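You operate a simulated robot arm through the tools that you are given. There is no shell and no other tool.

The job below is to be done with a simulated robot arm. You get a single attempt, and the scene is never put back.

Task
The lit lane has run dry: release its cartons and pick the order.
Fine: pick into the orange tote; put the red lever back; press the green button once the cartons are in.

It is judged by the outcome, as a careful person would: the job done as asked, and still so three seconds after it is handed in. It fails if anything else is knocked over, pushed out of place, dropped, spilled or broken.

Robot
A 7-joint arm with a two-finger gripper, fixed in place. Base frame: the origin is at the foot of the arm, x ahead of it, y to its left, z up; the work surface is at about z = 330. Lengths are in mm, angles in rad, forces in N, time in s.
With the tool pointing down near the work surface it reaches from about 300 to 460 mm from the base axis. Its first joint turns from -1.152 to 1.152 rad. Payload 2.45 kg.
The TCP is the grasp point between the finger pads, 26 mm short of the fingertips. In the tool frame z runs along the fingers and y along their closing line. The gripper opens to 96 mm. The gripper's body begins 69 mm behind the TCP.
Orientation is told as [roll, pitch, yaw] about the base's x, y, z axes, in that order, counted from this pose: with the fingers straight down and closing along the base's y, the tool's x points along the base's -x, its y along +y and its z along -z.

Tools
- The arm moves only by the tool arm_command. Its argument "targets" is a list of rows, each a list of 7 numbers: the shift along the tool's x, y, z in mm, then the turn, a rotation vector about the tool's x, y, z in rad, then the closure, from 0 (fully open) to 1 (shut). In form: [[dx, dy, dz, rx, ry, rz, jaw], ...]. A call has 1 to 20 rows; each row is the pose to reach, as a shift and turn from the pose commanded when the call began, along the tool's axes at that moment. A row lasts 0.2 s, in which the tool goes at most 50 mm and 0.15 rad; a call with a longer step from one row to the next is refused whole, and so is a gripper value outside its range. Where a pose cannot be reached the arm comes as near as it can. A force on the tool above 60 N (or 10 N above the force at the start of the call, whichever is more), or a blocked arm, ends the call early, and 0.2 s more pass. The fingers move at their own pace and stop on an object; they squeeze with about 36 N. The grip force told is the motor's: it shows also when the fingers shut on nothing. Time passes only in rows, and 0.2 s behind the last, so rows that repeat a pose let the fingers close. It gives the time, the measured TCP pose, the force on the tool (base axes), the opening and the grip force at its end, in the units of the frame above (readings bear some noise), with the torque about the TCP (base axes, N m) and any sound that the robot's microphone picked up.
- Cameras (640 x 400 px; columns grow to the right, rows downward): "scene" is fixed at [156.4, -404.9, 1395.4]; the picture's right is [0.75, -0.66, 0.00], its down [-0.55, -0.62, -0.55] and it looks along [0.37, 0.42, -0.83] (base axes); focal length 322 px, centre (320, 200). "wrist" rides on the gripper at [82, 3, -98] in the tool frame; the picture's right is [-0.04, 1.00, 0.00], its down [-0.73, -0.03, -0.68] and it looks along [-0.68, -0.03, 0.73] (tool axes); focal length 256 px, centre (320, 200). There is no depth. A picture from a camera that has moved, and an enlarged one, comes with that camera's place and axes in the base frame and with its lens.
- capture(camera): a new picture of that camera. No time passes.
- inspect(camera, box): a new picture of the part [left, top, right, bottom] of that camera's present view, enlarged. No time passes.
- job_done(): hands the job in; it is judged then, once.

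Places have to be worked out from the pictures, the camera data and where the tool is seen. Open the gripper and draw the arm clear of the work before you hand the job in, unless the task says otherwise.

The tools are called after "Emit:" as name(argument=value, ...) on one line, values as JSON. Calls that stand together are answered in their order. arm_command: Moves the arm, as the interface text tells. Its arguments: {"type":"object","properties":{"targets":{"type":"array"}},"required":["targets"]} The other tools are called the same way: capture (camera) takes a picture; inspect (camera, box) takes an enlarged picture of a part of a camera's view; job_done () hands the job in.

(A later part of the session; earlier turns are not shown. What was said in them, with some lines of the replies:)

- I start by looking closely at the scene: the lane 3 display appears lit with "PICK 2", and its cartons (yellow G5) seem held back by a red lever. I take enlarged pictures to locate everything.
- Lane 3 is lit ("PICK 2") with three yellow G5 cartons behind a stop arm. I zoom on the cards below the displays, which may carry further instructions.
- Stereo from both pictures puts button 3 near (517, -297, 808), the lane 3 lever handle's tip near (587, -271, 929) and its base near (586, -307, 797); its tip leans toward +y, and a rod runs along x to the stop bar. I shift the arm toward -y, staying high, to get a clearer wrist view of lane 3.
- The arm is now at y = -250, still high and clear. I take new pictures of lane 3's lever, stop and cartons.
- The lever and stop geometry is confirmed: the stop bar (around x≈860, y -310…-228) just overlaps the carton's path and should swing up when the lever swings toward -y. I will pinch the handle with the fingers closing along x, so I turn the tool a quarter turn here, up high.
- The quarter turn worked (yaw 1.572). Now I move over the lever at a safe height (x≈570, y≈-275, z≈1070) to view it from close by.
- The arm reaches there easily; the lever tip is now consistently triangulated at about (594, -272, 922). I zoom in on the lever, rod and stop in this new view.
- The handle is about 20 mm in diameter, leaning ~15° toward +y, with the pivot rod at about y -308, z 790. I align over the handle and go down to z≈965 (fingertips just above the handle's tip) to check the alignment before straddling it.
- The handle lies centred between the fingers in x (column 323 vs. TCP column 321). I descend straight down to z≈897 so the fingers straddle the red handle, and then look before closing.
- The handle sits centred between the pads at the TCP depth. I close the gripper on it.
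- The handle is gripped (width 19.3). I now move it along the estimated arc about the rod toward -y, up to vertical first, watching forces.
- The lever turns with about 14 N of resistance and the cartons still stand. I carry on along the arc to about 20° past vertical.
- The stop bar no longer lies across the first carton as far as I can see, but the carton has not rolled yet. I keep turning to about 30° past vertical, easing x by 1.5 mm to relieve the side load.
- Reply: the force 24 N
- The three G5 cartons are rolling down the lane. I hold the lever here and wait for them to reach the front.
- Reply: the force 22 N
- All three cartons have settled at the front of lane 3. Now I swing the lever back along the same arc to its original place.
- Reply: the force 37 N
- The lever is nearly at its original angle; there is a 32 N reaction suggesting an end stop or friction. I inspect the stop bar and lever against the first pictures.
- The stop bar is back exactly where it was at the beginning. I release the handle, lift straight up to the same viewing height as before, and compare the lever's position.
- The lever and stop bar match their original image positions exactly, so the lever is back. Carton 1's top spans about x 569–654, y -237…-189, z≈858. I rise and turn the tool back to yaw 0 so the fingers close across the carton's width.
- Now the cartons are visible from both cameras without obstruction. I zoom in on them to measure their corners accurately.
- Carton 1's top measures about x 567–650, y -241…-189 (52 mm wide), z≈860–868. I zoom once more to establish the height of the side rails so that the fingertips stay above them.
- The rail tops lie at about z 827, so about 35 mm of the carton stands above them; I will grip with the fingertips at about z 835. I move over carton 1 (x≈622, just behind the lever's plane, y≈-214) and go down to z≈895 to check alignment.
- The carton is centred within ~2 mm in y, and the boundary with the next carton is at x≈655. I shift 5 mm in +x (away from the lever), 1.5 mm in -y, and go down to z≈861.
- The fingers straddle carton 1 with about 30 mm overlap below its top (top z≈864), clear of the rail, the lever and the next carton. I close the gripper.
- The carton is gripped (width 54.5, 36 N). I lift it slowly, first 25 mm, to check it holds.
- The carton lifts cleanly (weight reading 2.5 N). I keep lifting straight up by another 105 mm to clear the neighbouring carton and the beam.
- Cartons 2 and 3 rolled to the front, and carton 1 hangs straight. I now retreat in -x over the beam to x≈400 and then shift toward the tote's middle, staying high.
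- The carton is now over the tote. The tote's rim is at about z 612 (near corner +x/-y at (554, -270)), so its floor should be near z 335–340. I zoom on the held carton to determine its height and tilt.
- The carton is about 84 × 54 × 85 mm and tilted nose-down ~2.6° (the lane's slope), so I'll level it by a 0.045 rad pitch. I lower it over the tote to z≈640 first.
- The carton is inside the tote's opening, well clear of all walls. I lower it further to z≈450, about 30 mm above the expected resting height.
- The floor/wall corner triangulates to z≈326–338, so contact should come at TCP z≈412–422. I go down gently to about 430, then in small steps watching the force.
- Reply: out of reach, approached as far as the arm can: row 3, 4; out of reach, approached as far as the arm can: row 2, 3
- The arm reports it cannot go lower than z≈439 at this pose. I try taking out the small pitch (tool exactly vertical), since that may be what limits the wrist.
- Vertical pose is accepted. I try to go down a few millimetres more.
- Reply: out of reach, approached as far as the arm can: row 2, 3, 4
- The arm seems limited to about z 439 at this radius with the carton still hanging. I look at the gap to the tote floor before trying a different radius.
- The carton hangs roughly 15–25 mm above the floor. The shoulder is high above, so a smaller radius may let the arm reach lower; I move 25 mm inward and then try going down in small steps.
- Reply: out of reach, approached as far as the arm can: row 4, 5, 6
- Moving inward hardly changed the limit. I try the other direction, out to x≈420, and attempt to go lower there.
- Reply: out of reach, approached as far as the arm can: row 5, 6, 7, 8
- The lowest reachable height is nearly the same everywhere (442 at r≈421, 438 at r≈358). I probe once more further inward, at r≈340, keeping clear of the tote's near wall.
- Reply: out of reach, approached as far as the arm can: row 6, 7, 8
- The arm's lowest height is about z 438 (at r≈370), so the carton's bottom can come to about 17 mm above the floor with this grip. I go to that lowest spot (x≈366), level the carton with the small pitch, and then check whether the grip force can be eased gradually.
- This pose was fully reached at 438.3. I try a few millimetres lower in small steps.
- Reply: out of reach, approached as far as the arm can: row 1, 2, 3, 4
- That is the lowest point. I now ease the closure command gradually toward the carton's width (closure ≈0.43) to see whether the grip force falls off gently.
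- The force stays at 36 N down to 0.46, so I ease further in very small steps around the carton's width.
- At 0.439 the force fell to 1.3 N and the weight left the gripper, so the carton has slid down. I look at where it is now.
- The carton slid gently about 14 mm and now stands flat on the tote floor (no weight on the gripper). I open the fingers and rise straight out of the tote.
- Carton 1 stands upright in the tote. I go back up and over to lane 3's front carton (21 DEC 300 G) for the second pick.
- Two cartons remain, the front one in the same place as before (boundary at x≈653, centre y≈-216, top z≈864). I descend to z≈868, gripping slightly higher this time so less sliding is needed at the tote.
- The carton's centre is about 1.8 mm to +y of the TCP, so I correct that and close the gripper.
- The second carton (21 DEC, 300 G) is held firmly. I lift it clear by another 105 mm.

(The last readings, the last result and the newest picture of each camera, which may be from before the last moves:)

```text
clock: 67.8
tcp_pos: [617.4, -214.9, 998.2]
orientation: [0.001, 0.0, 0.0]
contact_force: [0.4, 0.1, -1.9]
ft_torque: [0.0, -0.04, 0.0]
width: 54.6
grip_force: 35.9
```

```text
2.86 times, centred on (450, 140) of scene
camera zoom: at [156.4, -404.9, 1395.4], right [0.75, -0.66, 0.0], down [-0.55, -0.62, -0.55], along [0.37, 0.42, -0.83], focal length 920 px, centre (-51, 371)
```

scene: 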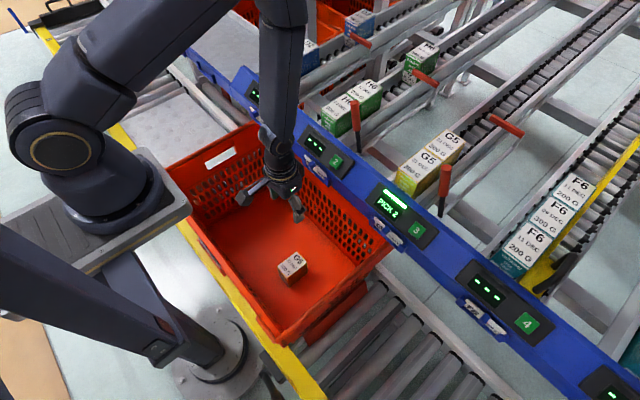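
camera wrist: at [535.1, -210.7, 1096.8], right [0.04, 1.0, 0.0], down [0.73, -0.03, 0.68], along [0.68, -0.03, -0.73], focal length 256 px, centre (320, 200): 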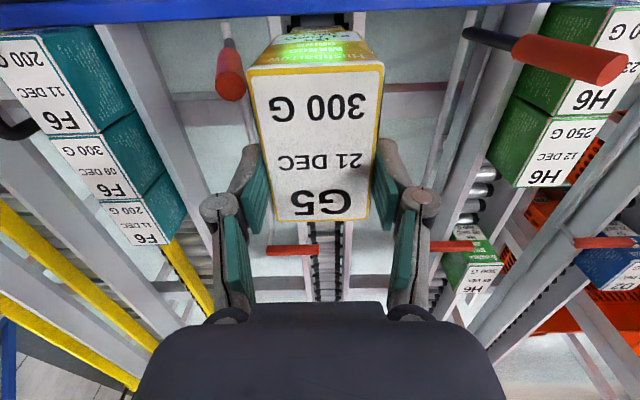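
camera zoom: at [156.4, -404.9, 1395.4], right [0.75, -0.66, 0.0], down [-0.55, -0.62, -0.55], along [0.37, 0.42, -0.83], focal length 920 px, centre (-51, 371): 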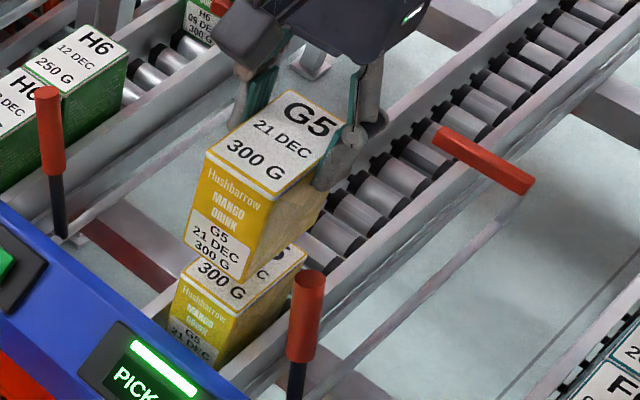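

Carton 2 is clear and the last carton has moved up below it. I carry carton 2 back over the beam and across to y≈+68 above the tote.

Emit:
arm_command(targets=[[20, 0, 0, 0, 0, 0, 1], [50, 0, 0, 0, 0, 0, 1], [80, 0, 0, 0, 0, 0, 1], [110, 0, 0, 0, 0, 0, 1], [140, 0, 0, 0, 0, 0, 1], [170, 15, 0, 0, 0, 0, 1], [200, 40, 0, 0, 0, 0, 1], [225, 70, 0, 0, 0, 0, 1], [240, 105, 0, 0, 0, 0, 1], [250, 140, 0, 0, 0, 0, 1], [250, 175, 0, 0, 0, 0, 1], [250, 210, 0, 0, 0, 0, 1], [250, 245, 0, 0, 0, 0, 1], [250, 270, 0, 0, 0, 0, 1], [250, 283, 0, 0, 0, 0, 1], [250, 283, 0, 0, 0, 0, 1]])

Emit:
capture(camera="scene")

Emit:
capture(camera="wrist")

```text
clock: 71.2
tcp_pos: [369.2, 68.8, 997.6]
orientation: [0.001, 0.001, 0.0]
contact_force: [-0.1, 0.3, -2.4]
ft_torque: [0.05, -0.01, -0.04]
width: 54.5
grip_force: 35.8
```

```text
taken
```

scene: 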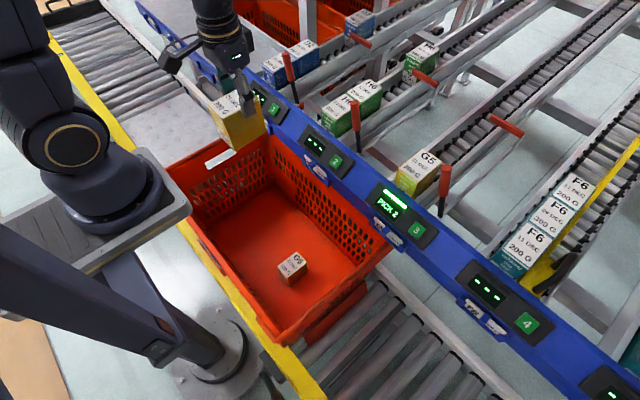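

```text
taken
camera wrist: at [286.3, 72.3, 1095.6], right [0.04, 1.0, 0.0], down [0.73, -0.03, 0.68], along [0.68, -0.03, -0.73], focal length 256 px, centre (320, 200)
```

wrist: 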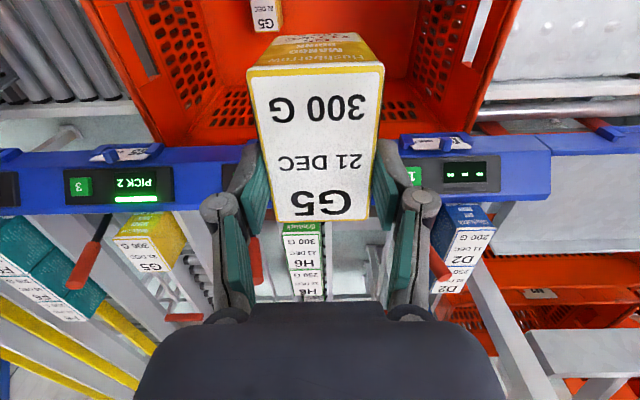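

The carton is over a free part of the tote floor, about 117 mm from carton 1. I lower it to z≈640 with the leveling pitch, as before.

Emit:
arm_command(targets=[[0, 0, 20, 0, 0.01, 0, 1], [0, 0, 55, 0, 0.02, 0, 1], [0, 0, 90, 0, 0.03, 0, 1], [0, 0, 125, 0, 0.04, 0, 1], [0, 0, 160, 0, 0.045, 0, 1], [0, 0, 195, 0, 0.045, 0, 1], [0, 0, 230, 0, 0.045, 0, 1], [0, 0, 265, 0, 0.045, 0, 1], [0, 0, 300, 0, 0.045, 0, 1], [0, 0, 335, 0, 0.045, 0, 1], [0, 0, 370, 0, 0.045, 0, 1], [0, 0, 405, 0, 0.045, 0, 1], [0, 0, 440, 0, 0.045, 0, 1], [0, 0, 470, 0, 0.045, 0, 1], [0, 0, 490, 0, 0.045, 0, 1], [0, 0, 490, 0, 0.045, 0, 1]])

Emit:
capture(camera="scene")

Emit:
capture(camera="wrist")

```text
clock: 74.6
tcp_pos: [365.2, 67.5, 506.8]
orientation: [0.0, 0.044, -0.001]
contact_force: [-0.6, -0.9, -2.2]
ft_torque: [0.01, -0.01, -0.02]
width: 54.6
grip_force: 36.3
```

```text
taken
```

scene: 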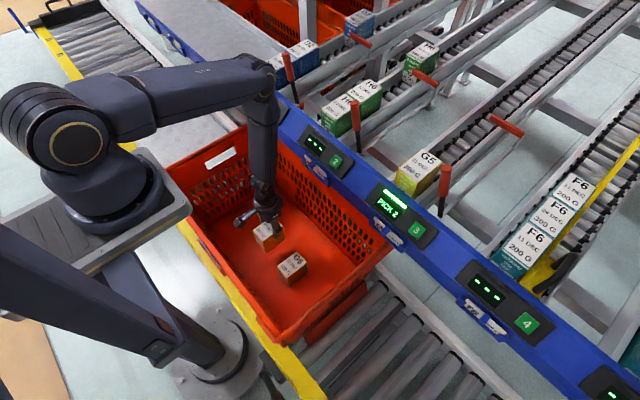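

```text
taken
camera wrist: at [288.7, 70.3, 608.4], right [0.04, 1.0, 0.0], down [0.76, -0.03, 0.65], along [0.64, -0.03, -0.76], focal length 256 px, centre (320, 200)
```

wrist: 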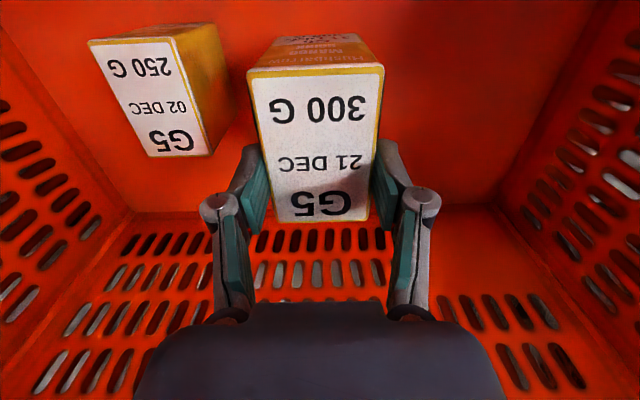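

Carton 2 is beside carton 1 with good clearance. I go down the remaining ~65 mm slowly, watching for contact.

Emit:
arm_command(targets=[[-0.9, 0, 20, 0, 0, 0, 1], [-1.8, 0, 40, 0, 0, 0, 1], [-2.4, 0, 54, 0, 0, 0, 1], [-2.8, 0, 62, 0, 0, 0, 1], [-3, 0, 66, 0, 0, 0, 1], [-3, 0, 66, 0, 0, 0, 1]])

Emit:
arm_command(targets=[[-0.1, 0, 2, 0, 0, 0, 1], [-0.2, 0, 4, 0, 0, 0, 1], [-0.2, 0, 4, 0, 0, 0, 1]])

```text
clock: 76.0
tcp_pos: [367.7, 69.5, 442.6]
orientation: [0.0, 0.046, -0.001]
contact_force: [0.3, 0.1, -1.8]
ft_torque: [-0.01, -0.04, 0.01]
width: 54.5
grip_force: 35.9
```

```text
clock: 76.8
tcp_pos: [367.3, 69.1, 438.4]
orientation: [-0.001, 0.045, 0.0]
contact_force: [0.0, -0.4, -2.8]
ft_torque: [0.01, -0.01, -0.05]
width: 54.7
grip_force: 35.7
```

At the lowest height (438.4) the carton should be only ~7 mm above the floor. I ease the grip in fine steps so that it slides down gently, as with the first one.

Emit:
arm_command(targets=[[0, 0, 0, 0, 0, 0, 0.6], [0, 0, 0, 0, 0, 0, 0.48], [0, 0, 0, 0, 0, 0, 0.445]])

Emit:
arm_command(targets=[[0, 0, 0, 0, 0, 0, 0.443], [0, 0, 0, 0, 0, 0, 0.441]])

Emit:
arm_command(targets=[[0, 0, 0, 0, 0, 0, 0.44], [0, 0, 0, 0, 0, 0, 0.439]])

Emit:
capture(camera="wrist")

Emit:
inspect(camera="scene", box=[220, 190, 340, 290])

```text
clock: 77.6
tcp_pos: [368.0, 68.6, 439.2]
orientation: [-0.001, 0.045, 0.001]
contact_force: [-0.6, 0.1, -2.3]
ft_torque: [-0.03, -0.03, 0.0]
width: 54.6
grip_force: 36.3
```

```text
clock: 78.2
tcp_pos: [367.5, 68.7, 438.6]
orientation: [0.0, 0.044, 0.002]
contact_force: [-0.2, -0.3, -1.4]
ft_torque: [-0.03, -0.02, 0.05]
width: 54.6
grip_force: 36.2
```

```text
clock: 78.8
tcp_pos: [367.0, 68.7, 438.8]
orientation: [-0.001, 0.046, 0.0]
contact_force: [-0.5, -0.3, 0.1]
ft_torque: [0.03, 0.01, -0.01]
width: 54.9
grip_force: 3.9
```

```text
taken
camera wrist: at [290.6, 72.1, 540.3], right [0.04, 1.0, 0.0], down [0.76, -0.03, 0.65], along [0.64, -0.03, -0.76], focal length 256 px, centre (320, 200)
```

wrist: 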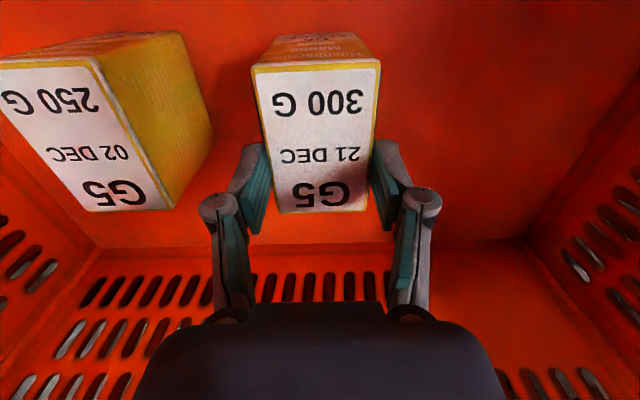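

```text
4.00 times, centred on (280, 240) of scene
camera zoom: at [156.4, -404.9, 1395.4], right [0.75, -0.66, 0.0], down [-0.55, -0.62, -0.55], along [0.37, 0.42, -0.83], focal length 1288 px, centre (480, 40)
```

zoom: 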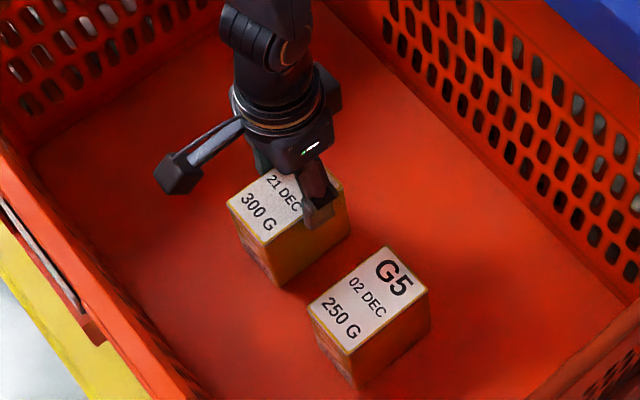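

Carton 2 has slid down and rests on the floor (no weight left, same top height as carton 1 had). I open the fingers and rise out of the tote.

Emit:
arm_command(targets=[[0, 0, 0, 0, 0, 0, 0.435], [0, 0, 0, 0, 0, 0, 0.41], [0, 0, 0, 0, 0, 0, 0.36], [0, 0, 0, 0, 0, 0, 0.28], [0, 0, 0, 0, 0, 0, 0.2], [0, 0, 0, 0, 0, 0, 0.2], [0.4, 0, -10, 0, 0, 0, 0.2], [1.1, 0, -25, 0, 0, 0, 0.2], [2.2, 0, -50, 0, 0, 0, 0.2], [3.6, 0, -80, 0, 0, 0, 0.2], [5.4, 0, -120, 0, -0.02, 0, 0.2], [7.2, 0, -160, 0, -0.045, 0, 0.2], [9, 0, -200, 0, -0.045, 0, 0.2], [10.8, 0, -240, 0, -0.045, 0, 0.2], [12.6, 0, -280, 0, -0.045, 0, 0.2], [14.4, 0, -320, 0, -0.045, 0, 0.2], [16.2, 0, -360, 0, -0.045, 0, 0.2], [18, 0, -400, 0, -0.045, 0, 0.2], [19.8, 0, -440, 0, -0.045, 0, 0.2]])

Emit:
capture(camera="wrist")

Emit:
capture(camera="scene")

```text
clock: 82.8
tcp_pos: [367.6, 68.4, 877.2]
orientation: [0.0, 0.001, 0.0]
contact_force: [0.7, 0.1, 0.7]
ft_torque: [0.02, 0.03, 0.0]
width: 76.5
grip_force: 0.1
```

```text
taken
camera wrist: at [286.2, 72.3, 976.4], right [0.04, 1.0, 0.0], down [0.73, -0.03, 0.68], along [0.68, -0.03, -0.73], focal length 256 px, centre (320, 200)
```

wrist: 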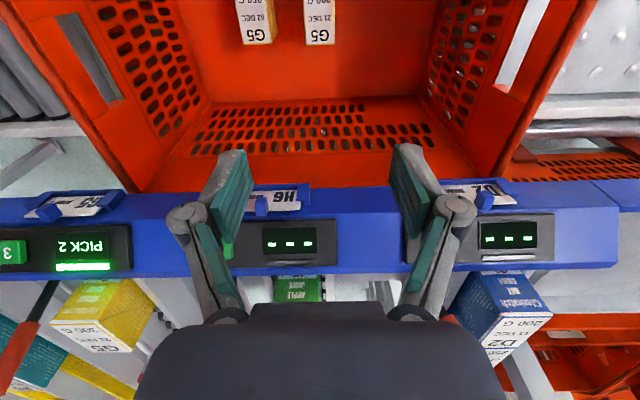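

```text
taken
```

scene: 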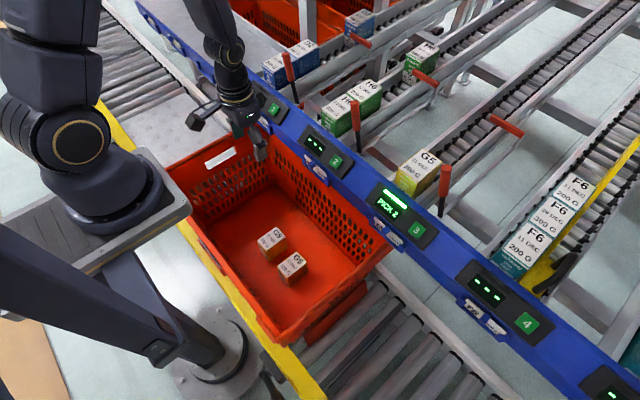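

Both picked cartons stand upright in the tote; lane 3's last carton is at the front and the display still shows "PICK 2". I now close the fingers and go above the green button 3 (estimated at (517, -297, 808)), staying high.

Emit:
arm_command(targets=[[0, 0, -40, 0, 0, 0, 0.5], [0, 0, -80, 0, 0, 0, 1], [0, -40, -90, 0, 0, 0, 1], [0, -80, -90, 0, 0, 0, 1], [0, -120, -90, 0, 0, 0, 1], [0, -160, -90, 0, 0, 0, 1], [0, -200, -90, 0, 0, 0, 1], [0, -240, -90, 0, 0, 0, 1], [-20, -280, -90, 0, 0, 0, 1], [-50, -315, -90, 0, 0, 0, 1], [-85, -345, -90, 0, 0, 0, 1], [-115, -365, -90, 0, 0, 0, 1], [-130, -365, -90, 0, 0, 0, 1], [-130, -365, -90, 0, 0, 0, 1]])

Emit:
capture(camera="wrist")

Emit:
inspect(camera="scene", box=[360, 140, 480, 260])

```text
clock: 85.8
tcp_pos: [500.3, -296.2, 969.6]
orientation: [0.0, 0.0, 0.001]
contact_force: [-0.6, 0.4, 0.8]
ft_torque: [0.02, 0.01, -0.02]
width: 0.0
grip_force: 28.6
```

```text
taken
camera wrist: at [417.3, -292.7, 1068.0], right [0.04, 1.0, 0.0], down [0.73, -0.03, 0.68], along [0.68, -0.03, -0.73], focal length 256 px, centre (320, 200)
```

wrist: 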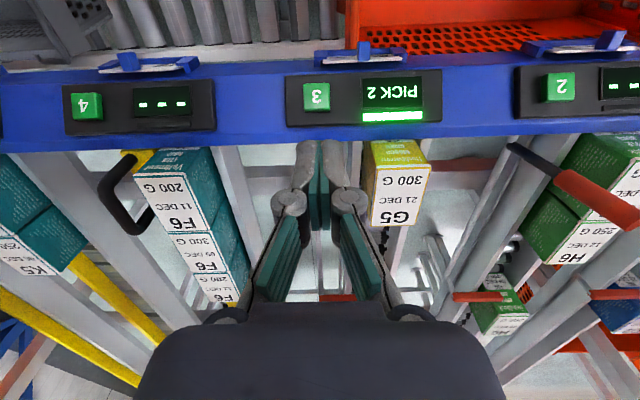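

```text
3.33 times, centred on (420, 200) of scene
camera zoom: at [156.4, -404.9, 1395.4], right [0.75, -0.66, 0.0], down [-0.55, -0.62, -0.55], along [0.37, 0.42, -0.83], focal length 1073 px, centre (-13, 200)
```

zoom: 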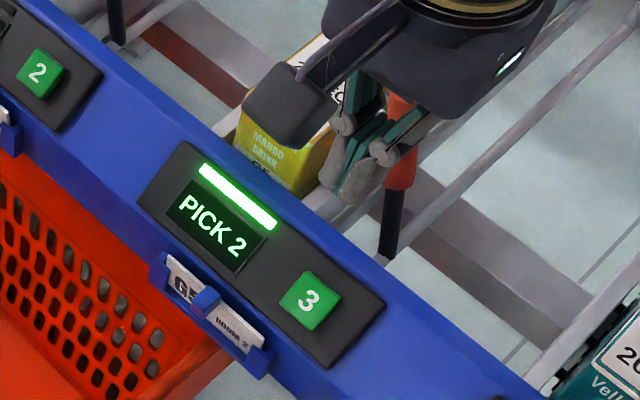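

The panel is tilted about 29° toward the robot, with the button's face at about (516, -300, 809). I pitch the tool by -0.505 rad so it presses square onto the button, first rotating in place up here.

Emit:
arm_command(targets=[[0, 0, 0, 0, -0.12, 0, 1], [0, 0, 0, 0, -0.25, 0, 1], [0, 0, 0, 0, -0.38, 0, 1], [0, 0, 0, 0, -0.505, 0, 1], [0, 0, 0, 0, -0.505, 0, 1]])

Emit:
capture(camera="wrist")

Emit:
capture(camera="scene")

```text
clock: 87.0
tcp_pos: [497.1, -295.7, 969.0]
orientation: [-0.001, -0.505, 0.001]
contact_force: [0.0, -0.4, 0.8]
ft_torque: [-0.02, -0.01, -0.03]
width: 0.0
grip_force: 28.3
```

```text
taken
camera wrist: at [379.0, -291.7, 1014.4], right [0.04, 1.0, 0.02], down [0.31, -0.03, 0.95], along [0.95, -0.03, -0.31], focal length 256 px, centre (320, 200)
```

wrist: 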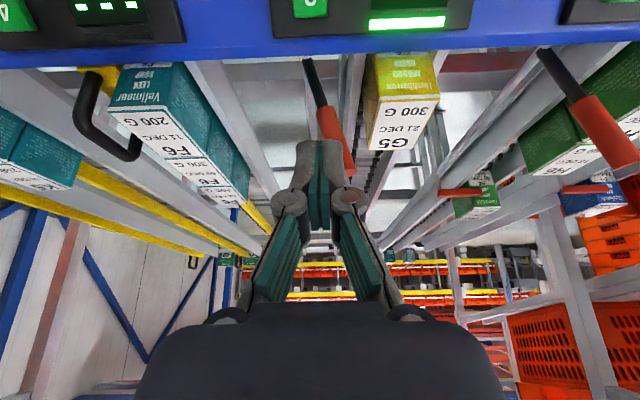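

```text
taken
```

scene: 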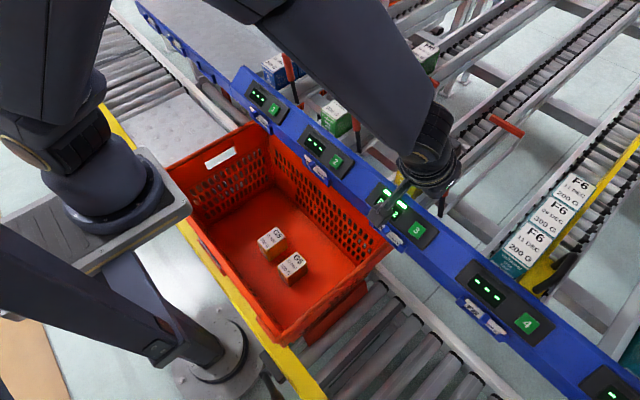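

The pitch is set. I move to a standoff about 30 mm in front of the button along its axis and check the alignment.

Emit:
arm_command(targets=[[15, -1, 23, 0, 0, 0, 1], [31, -2, 46, 0, 0, 0, 1], [46, -3, 69, 0, 0, 0, 1], [61.7, -3.8, 92.4, 0, 0, 0, 1], [61.7, -3.8, 92.4, 0, 0, 0, 1]])

Emit:
capture(camera="wrist")

Emit:
inspect(camera="scene", box=[360, 160, 480, 260])

```text
clock: 88.2
tcp_pos: [484.4, -297.3, 860.0]
orientation: [0.0, -0.505, 0.0]
contact_force: [-0.5, 0.0, -0.5]
ft_torque: [0.02, 0.02, 0.01]
width: 0.0
grip_force: 28.2
```

```text
taken
camera wrist: at [366.1, -294.1, 905.8], right [0.04, 1.0, 0.02], down [0.31, -0.03, 0.95], along [0.95, -0.03, -0.32], focal length 256 px, centre (320, 200)
```

wrist: 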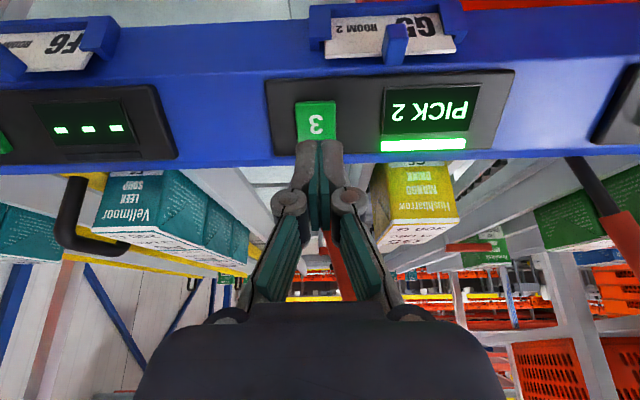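

```text
4.00 times, centred on (420, 210) of scene
camera zoom: at [156.4, -404.9, 1395.4], right [0.75, -0.66, 0.0], down [-0.55, -0.62, -0.55], along [0.37, 0.42, -0.83], focal length 1288 px, centre (-80, 160)
```

zoom: 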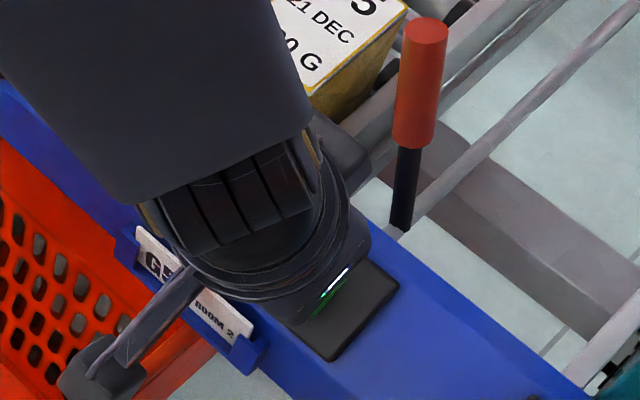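

The button is in line with the finger axis, about 45 mm beyond the fingertips and 3 mm to -y. I shift and advance 38 mm along the tool axis, then continue in small steps until contact.

Emit:
arm_command(targets=[[0, -3, 10, 0, 0, 0, 1], [0, -3, 20, 0, 0, 0, 1], [0, -3, 30, 0, 0, 0, 1], [0, -3, 37, 0, 0, 0, 1], [0, -3, 37, 0, 0, 0, 1]])

Emit:
capture(camera="wrist")

```text
clock: 89.4
tcp_pos: [505.2, -301.7, 824.9]
orientation: [0.001, -0.505, -0.001]
contact_force: [0.4, 0.1, 0.0]
ft_torque: [0.0, 0.0, -0.02]
width: 0.0
grip_force: 27.9
```

```text
taken
camera wrist: at [386.0, -298.6, 871.8], right [0.03, 1.0, 0.02], down [0.31, -0.03, 0.95], along [0.95, -0.03, -0.31], focal length 256 px, centre (320, 200)
```

wrist: 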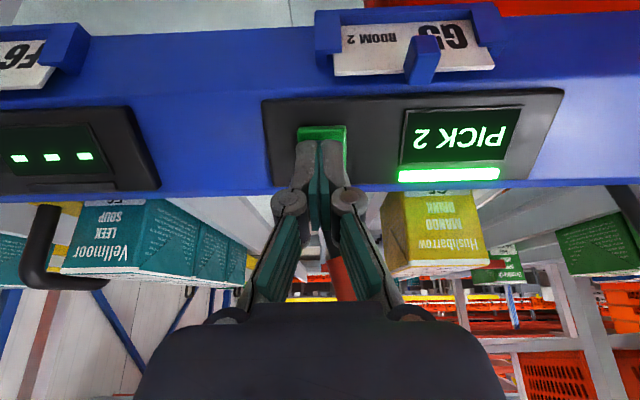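

The fingertips are centred on the button and just short of it. I press forward in small steps, watching force and sound.

Emit:
arm_command(targets=[[0, 0, 2, 0, 0, 0, 1], [0, 0, 4, 0, 0, 0, 1], [0, 0, 6, 0, 0, 0, 1], [0, 0, 6, 0, 0, 0, 1]])

```text
clock: 90.4
tcp_pos: [509.7, -301.9, 819.7]
orientation: [0.0, -0.505, -0.001]
contact_force: [-2.6, 2.1, 3.8]
ft_torque: [0.06, -0.02, 0.04]
width: 6.1
grip_force: 29.0
heard: click
```

A click was heard with only a few newtons of force. I back off along the same axis without pressing again and look at the display.

Emit:
arm_command(targets=[[0, 0, -3, 0, 0, 0, 1], [0, 0, -10, 0, 0, 0, 1], [0, 0, -25, 0, 0, 0, 1], [0, 0, -43, 0, 0, 0, 1], [0, 0, -43, 0, 0, 0, 1]])

Emit:
capture(camera="wrist")

Emit:
capture(camera="scene")

```text
clock: 91.6
tcp_pos: [488.7, -302.8, 854.7]
orientation: [0.0, -0.504, -0.002]
contact_force: [0.6, -0.2, 0.1]
ft_torque: [-0.03, -0.06, -0.03]
width: 0.0
grip_force: 28.7
```

```text
taken
camera wrist: at [369.3, -299.0, 901.1], right [0.03, 1.0, 0.02], down [0.31, -0.03, 0.95], along [0.95, -0.03, -0.31], focal length 256 px, centre (320, 200)
```

wrist: 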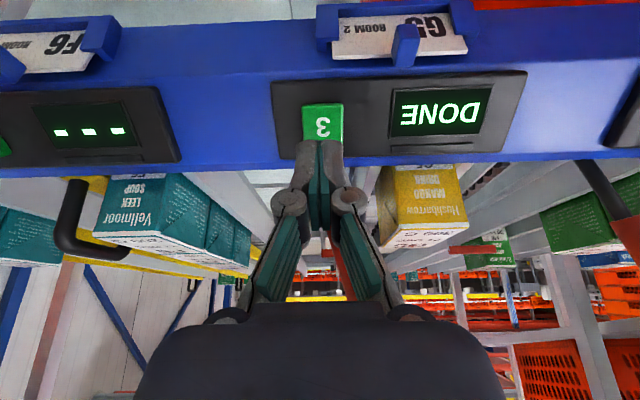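

```text
taken
```

scene: 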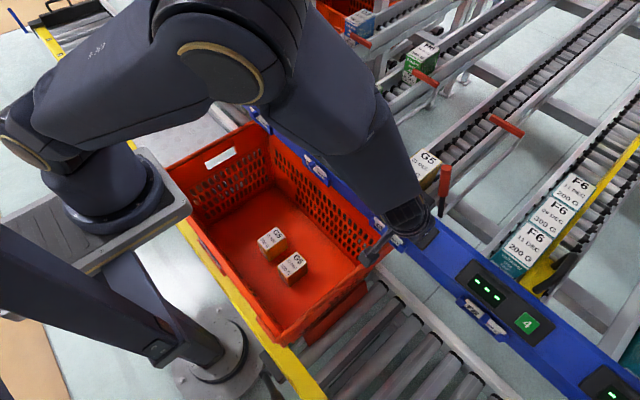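

The display now shows "DONE". I draw the arm back along the tool axis, level the tool, open the gripper and return to a clear pose like the starting one.

Emit:
arm_command(targets=[[0, 0, -30, 0, 0, 0, 1], [1, 0, -65, 0, 0, 0, 1], [2, 0, -100, 0, 0, 0, 1], [4, 0, -135, 0, 0, 0, 0.8], [6, 0, -170, 0, 0, 0, 0.5], [8, 0, -205, 0, 0, 0, 0.2], [8, 0, -233, 0, 0, 0, 0], [8, 30, -233, 0, 0.12, 0, 0], [8, 65, -233, 0, 0.25, 0, 0], [8, 100, -233, 0, 0.38, 0, 0], [8, 135, -233, 0, 0.504, 0, 0], [8, 170, -233, 0, 0.504, 0, 0], [8, 170, -233, 0, 0.504, 0, 0]])

Emit:
capture(camera="wrist")

Emit:
capture(camera="scene")

```text
clock: 94.4
tcp_pos: [365.8, -131.3, 1056.4]
orientation: [0.0, 0.0, 0.001]
contact_force: [-1.1, -0.6, 0.3]
ft_torque: [-0.04, -0.02, 0.01]
width: 96.1
grip_force: 0.1
```

```text
taken
camera wrist: at [285.3, -127.8, 1154.8], right [0.04, 1.0, 0.0], down [0.73, -0.03, 0.68], along [0.68, -0.03, -0.73], focal length 256 px, centre (320, 200)
```

wrist: 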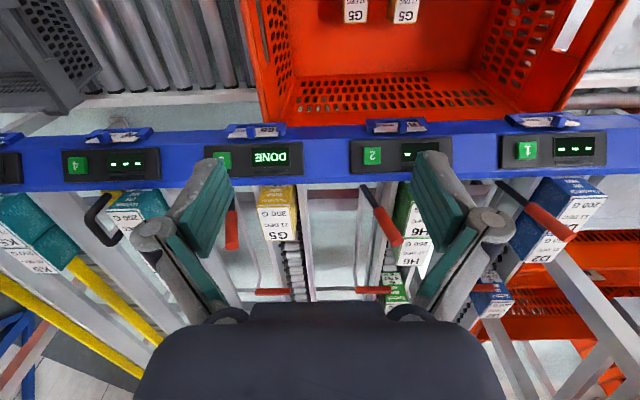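

```text
taken
```

scene: 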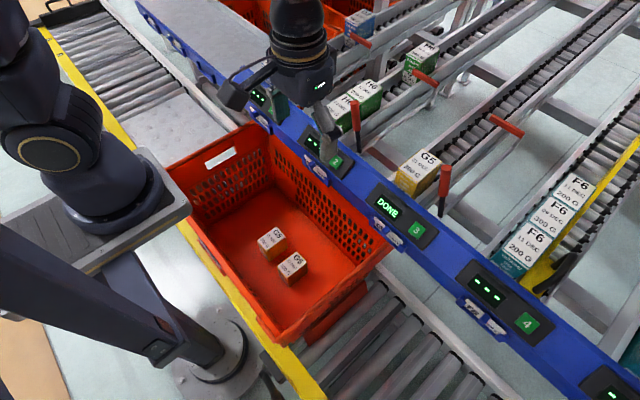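

The arm is clear, the gripper is open, and the display reads DONE. One last check of the lever, stop bar and tote before handing in.

Emit:
inspect(camera="scene", box=[320, 100, 480, 260])

Emit:
inspect(camera="scene", box=[470, 100, 550, 150])

Emit:
inspect(camera="scene", box=[220, 190, 340, 290])

```text
2.50 times, centred on (400, 180) of scene
camera zoom: at [156.4, -404.8, 1395.4], right [0.75, -0.66, 0.0], down [-0.55, -0.62, -0.55], along [0.37, 0.42, -0.83], focal length 805 px, centre (120, 250)
```

zoom: 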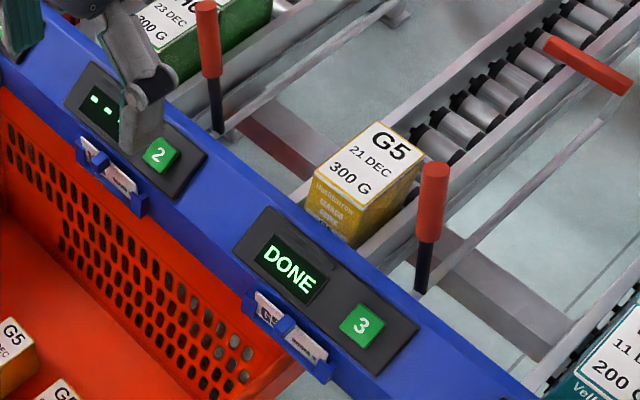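

```text
8.00 times, centred on (510, 125) of scene
camera zoom: at [156.4, -404.8, 1395.4], right [0.75, -0.66, 0.0], down [-0.55, -0.62, -0.55], along [0.37, 0.42, -0.83], focal length 2575 px, centre (-1200, 800)
```

zoom: 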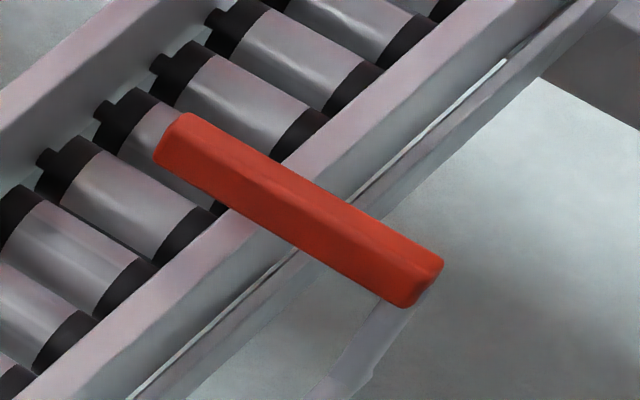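

```text
4.00 times, centred on (280, 240) of scene
camera zoom: at [156.4, -404.8, 1395.4], right [0.75, -0.66, 0.0], down [-0.55, -0.62, -0.55], along [0.37, 0.42, -0.83], focal length 1288 px, centre (480, 40)
```

zoom: 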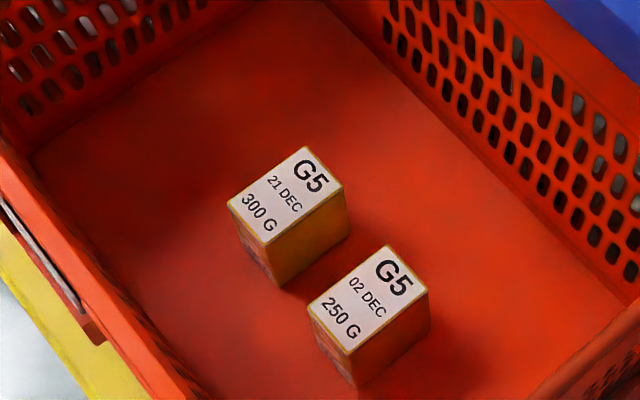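

The lever and stop bar are exactly as they were at the start, both cartons stand upright in the orange tote, the third waits at the lane's front, and the display shows DONE. I hand the job in.

Emit:
job_done()

```text
The job is handed in.
```

The order is picked: two G5 cartons stand upright in the orange tote and lane 3's display reads "DONE". Nothing else was knocked or moved.

- **Release:** I swung lane 3's red lever over, and its three cartons rolled down to the front of the lane. I then put the lever back. The lever and stop bar sit where they were at the start.
- **Pick:** I took the front two cartons, 02 DEC 250 G first and then 21 DEC 300 G. The third (21 DEC 300 G) is waiting at the front of the lane.
- **Placing:** The arm could not quite reach the tote floor. I eased the grip and let each carton slide down the last few millimetres, about 14 mm for the first and less for the second.
- **Button:** I pressed green button 3 once, after both cartons were in, and heard it click.

The gripper is open and the arm is clear of the work.
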